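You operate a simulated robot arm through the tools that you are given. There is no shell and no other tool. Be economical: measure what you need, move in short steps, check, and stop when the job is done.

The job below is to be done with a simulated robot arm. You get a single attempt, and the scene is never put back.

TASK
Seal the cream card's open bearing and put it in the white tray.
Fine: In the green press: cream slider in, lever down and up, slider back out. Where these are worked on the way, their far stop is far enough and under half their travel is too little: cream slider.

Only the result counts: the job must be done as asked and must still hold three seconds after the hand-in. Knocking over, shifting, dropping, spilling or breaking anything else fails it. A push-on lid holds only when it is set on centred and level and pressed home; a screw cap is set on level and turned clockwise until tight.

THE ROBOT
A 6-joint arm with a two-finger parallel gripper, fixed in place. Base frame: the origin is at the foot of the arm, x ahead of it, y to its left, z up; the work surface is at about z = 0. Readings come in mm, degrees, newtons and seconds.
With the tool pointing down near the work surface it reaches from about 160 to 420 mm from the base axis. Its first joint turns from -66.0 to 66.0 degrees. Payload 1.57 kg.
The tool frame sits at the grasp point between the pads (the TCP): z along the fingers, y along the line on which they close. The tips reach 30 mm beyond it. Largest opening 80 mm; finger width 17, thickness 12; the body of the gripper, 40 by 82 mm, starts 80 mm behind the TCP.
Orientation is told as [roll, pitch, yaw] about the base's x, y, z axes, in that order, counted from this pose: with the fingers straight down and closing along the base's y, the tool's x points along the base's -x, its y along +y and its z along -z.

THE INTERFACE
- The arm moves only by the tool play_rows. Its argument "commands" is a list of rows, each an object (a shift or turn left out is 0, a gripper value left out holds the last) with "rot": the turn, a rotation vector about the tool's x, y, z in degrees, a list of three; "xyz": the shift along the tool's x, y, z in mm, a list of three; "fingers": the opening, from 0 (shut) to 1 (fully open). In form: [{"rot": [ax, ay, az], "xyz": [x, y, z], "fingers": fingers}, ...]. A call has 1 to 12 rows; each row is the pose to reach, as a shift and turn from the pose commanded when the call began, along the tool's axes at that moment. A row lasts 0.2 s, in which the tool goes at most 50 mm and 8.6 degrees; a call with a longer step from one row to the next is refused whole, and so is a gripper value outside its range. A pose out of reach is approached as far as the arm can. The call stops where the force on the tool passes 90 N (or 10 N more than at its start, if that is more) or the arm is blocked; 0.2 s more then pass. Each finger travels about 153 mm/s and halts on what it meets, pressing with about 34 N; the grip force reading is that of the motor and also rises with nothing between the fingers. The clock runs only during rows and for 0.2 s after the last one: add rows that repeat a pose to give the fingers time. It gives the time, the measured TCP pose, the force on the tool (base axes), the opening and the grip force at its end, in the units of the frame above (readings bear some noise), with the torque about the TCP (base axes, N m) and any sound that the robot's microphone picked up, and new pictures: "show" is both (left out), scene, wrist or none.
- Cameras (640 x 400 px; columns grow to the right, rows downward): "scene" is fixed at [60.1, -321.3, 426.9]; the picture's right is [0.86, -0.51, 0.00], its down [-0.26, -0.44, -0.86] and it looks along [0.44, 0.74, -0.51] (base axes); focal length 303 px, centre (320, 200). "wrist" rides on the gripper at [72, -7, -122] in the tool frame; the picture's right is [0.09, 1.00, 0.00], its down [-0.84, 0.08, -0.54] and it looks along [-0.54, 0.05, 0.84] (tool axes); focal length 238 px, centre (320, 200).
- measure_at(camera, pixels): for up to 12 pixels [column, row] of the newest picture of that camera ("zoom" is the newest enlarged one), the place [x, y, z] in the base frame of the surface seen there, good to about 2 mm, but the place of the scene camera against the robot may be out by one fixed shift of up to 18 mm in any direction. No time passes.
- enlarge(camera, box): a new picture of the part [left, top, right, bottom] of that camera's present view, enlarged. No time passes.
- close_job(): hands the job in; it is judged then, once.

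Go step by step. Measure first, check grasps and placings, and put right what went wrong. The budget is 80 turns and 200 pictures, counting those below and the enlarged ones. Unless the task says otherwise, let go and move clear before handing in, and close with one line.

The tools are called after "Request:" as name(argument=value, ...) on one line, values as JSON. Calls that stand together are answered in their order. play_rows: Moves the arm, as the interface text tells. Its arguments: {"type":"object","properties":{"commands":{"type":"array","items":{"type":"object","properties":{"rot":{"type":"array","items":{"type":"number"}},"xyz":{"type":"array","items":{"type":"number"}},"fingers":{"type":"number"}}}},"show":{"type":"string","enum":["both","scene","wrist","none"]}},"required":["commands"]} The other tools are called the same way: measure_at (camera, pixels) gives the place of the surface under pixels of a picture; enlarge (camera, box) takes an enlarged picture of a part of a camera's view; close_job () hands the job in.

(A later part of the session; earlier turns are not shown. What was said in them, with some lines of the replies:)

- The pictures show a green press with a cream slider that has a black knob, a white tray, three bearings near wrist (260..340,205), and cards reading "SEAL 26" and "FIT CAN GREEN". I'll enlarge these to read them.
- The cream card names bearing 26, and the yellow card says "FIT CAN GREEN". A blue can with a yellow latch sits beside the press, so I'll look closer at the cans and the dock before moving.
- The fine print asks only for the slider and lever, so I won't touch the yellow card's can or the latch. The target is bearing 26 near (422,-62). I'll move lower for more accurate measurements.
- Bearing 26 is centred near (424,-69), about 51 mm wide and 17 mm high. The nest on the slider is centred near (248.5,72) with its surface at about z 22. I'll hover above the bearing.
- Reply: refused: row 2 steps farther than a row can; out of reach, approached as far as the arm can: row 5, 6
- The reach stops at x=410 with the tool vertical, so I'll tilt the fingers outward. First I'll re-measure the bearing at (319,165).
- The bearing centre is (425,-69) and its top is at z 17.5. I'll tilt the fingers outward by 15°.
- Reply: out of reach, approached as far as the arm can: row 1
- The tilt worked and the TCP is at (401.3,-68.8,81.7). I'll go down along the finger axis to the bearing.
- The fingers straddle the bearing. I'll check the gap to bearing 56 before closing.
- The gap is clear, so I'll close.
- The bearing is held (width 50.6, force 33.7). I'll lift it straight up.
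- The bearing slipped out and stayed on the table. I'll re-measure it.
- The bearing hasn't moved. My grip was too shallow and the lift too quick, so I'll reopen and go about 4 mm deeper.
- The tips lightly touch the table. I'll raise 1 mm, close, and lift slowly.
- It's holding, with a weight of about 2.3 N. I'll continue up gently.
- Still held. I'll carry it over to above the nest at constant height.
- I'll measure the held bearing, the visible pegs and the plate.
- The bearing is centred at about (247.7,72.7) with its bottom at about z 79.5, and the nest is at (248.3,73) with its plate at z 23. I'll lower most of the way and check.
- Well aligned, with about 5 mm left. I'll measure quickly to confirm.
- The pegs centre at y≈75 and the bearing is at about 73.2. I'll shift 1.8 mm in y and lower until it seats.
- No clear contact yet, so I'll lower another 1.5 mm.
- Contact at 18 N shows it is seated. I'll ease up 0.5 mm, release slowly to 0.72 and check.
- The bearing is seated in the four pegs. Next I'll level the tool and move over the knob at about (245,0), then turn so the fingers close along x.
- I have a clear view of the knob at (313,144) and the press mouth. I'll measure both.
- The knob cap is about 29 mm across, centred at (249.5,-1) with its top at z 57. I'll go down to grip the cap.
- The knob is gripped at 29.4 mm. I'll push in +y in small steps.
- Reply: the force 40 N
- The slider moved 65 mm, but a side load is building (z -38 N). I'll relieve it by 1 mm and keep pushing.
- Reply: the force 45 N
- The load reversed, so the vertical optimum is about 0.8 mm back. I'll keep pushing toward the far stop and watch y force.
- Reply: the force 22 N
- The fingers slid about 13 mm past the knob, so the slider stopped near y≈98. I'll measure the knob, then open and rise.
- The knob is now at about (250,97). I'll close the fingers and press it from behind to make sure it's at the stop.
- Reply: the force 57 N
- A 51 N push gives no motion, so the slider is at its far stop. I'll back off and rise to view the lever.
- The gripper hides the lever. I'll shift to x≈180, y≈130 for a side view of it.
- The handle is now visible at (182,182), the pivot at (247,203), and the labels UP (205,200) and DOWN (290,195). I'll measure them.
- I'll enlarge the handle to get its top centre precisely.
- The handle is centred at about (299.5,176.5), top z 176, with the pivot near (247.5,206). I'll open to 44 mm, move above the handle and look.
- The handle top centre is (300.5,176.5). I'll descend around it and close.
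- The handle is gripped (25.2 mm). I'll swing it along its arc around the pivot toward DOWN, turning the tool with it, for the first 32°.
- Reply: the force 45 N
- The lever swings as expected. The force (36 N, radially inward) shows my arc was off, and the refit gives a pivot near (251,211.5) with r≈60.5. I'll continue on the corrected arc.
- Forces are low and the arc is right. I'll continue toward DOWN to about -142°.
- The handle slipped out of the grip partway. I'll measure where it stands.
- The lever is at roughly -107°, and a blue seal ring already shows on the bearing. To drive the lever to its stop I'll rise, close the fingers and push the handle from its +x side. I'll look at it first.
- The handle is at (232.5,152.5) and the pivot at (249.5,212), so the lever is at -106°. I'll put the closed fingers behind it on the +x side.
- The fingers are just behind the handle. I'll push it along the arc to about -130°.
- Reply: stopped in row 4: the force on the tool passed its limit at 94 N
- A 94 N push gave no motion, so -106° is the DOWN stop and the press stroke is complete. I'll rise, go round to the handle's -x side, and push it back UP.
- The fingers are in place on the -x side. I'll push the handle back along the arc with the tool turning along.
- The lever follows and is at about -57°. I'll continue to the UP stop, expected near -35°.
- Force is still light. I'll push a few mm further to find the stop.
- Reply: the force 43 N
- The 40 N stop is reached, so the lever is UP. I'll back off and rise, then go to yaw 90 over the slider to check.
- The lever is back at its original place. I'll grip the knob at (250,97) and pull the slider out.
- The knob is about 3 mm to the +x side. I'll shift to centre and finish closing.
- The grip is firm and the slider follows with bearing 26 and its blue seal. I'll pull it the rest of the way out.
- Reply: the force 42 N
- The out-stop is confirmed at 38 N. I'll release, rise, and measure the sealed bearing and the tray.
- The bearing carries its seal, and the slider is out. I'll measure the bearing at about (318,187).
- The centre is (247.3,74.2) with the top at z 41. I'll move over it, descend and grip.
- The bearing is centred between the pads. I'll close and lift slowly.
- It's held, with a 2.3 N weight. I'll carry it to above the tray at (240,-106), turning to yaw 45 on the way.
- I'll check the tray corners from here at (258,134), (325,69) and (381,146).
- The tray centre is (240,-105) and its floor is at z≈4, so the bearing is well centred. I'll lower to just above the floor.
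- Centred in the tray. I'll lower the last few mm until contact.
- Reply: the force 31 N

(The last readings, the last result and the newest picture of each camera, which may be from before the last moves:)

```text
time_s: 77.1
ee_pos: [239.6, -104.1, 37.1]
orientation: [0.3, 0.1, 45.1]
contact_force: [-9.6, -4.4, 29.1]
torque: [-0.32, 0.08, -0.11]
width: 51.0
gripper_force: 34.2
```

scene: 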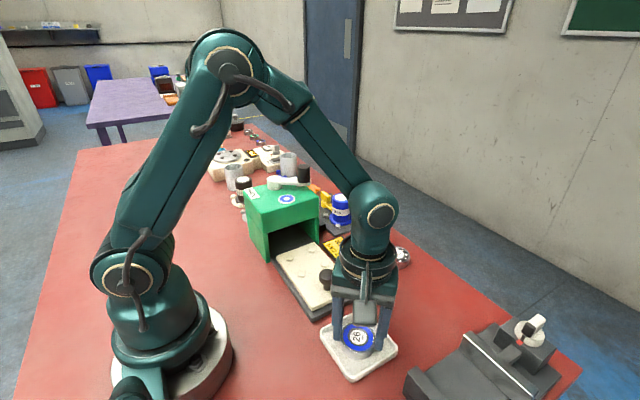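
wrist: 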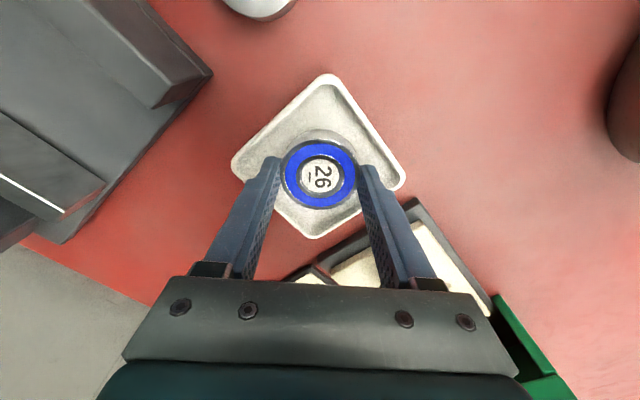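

Contact at 29 N means it's on the floor. I'll ease up 1 mm, release slightly and rise.

Request:
play_rows(commands=[{"xyz": [0, 0, -1]}, {"xyz": [0, 0, -1], "fingers": 0.7}, {"xyz": [0, 0, -1]}, {"xyz": [0, 0, -1]}, {"xyz": [0, 0, -10]}, {"xyz": [0, 0, -40]}, {"xyz": [0, 0, -80]}, {"xyz": [0, 0, -120]}, {"xyz": [0, 0, -120]}], show="both")

Request:
enlarge(camera="scene", box=[200, 150, 440, 390])

```text
time_s: 79.1
ee_pos: [241.9, -104.9, 159.3]
orientation: [0.4, 0.1, 45.2]
contact_force: [-0.2, 0.1, 0.9]
torque: [0.01, 0.01, -0.01]
width: 55.9
gripper_force: 0.0
```

scene: 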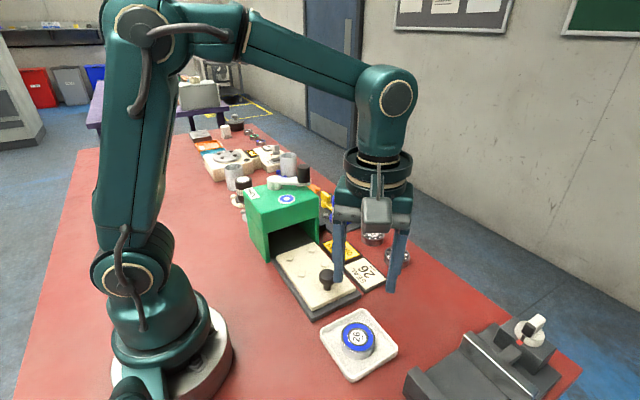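
wrist: 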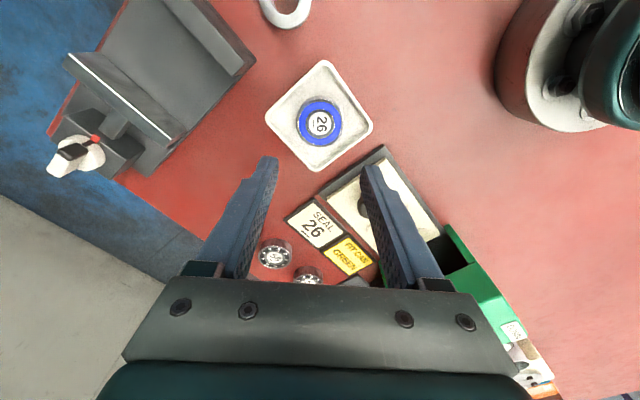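

```text
1.67 times, centred on (320, 270) of scene
```

zoom: 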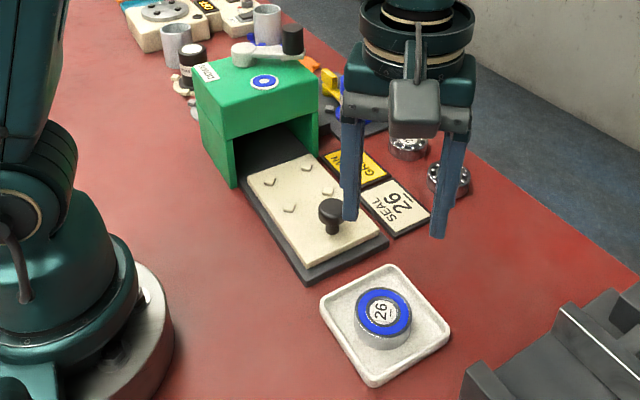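

The sealed bearing 26 lies flat in the white tray, the slider is out, the lever is up, and the gripper is clear, so I'm handing in.

Request:
close_job()

```text
The job is handed in.
```

I sealed bearing 26, the one on the cream card, in the green press and put it in the white tray. The slider is back out, the lever is up, and the arm is clear. The seal is blue because the blue can was loaded: I took the yellow "FIT CAN GREEN" card as a separate job, so I didn't change the can.
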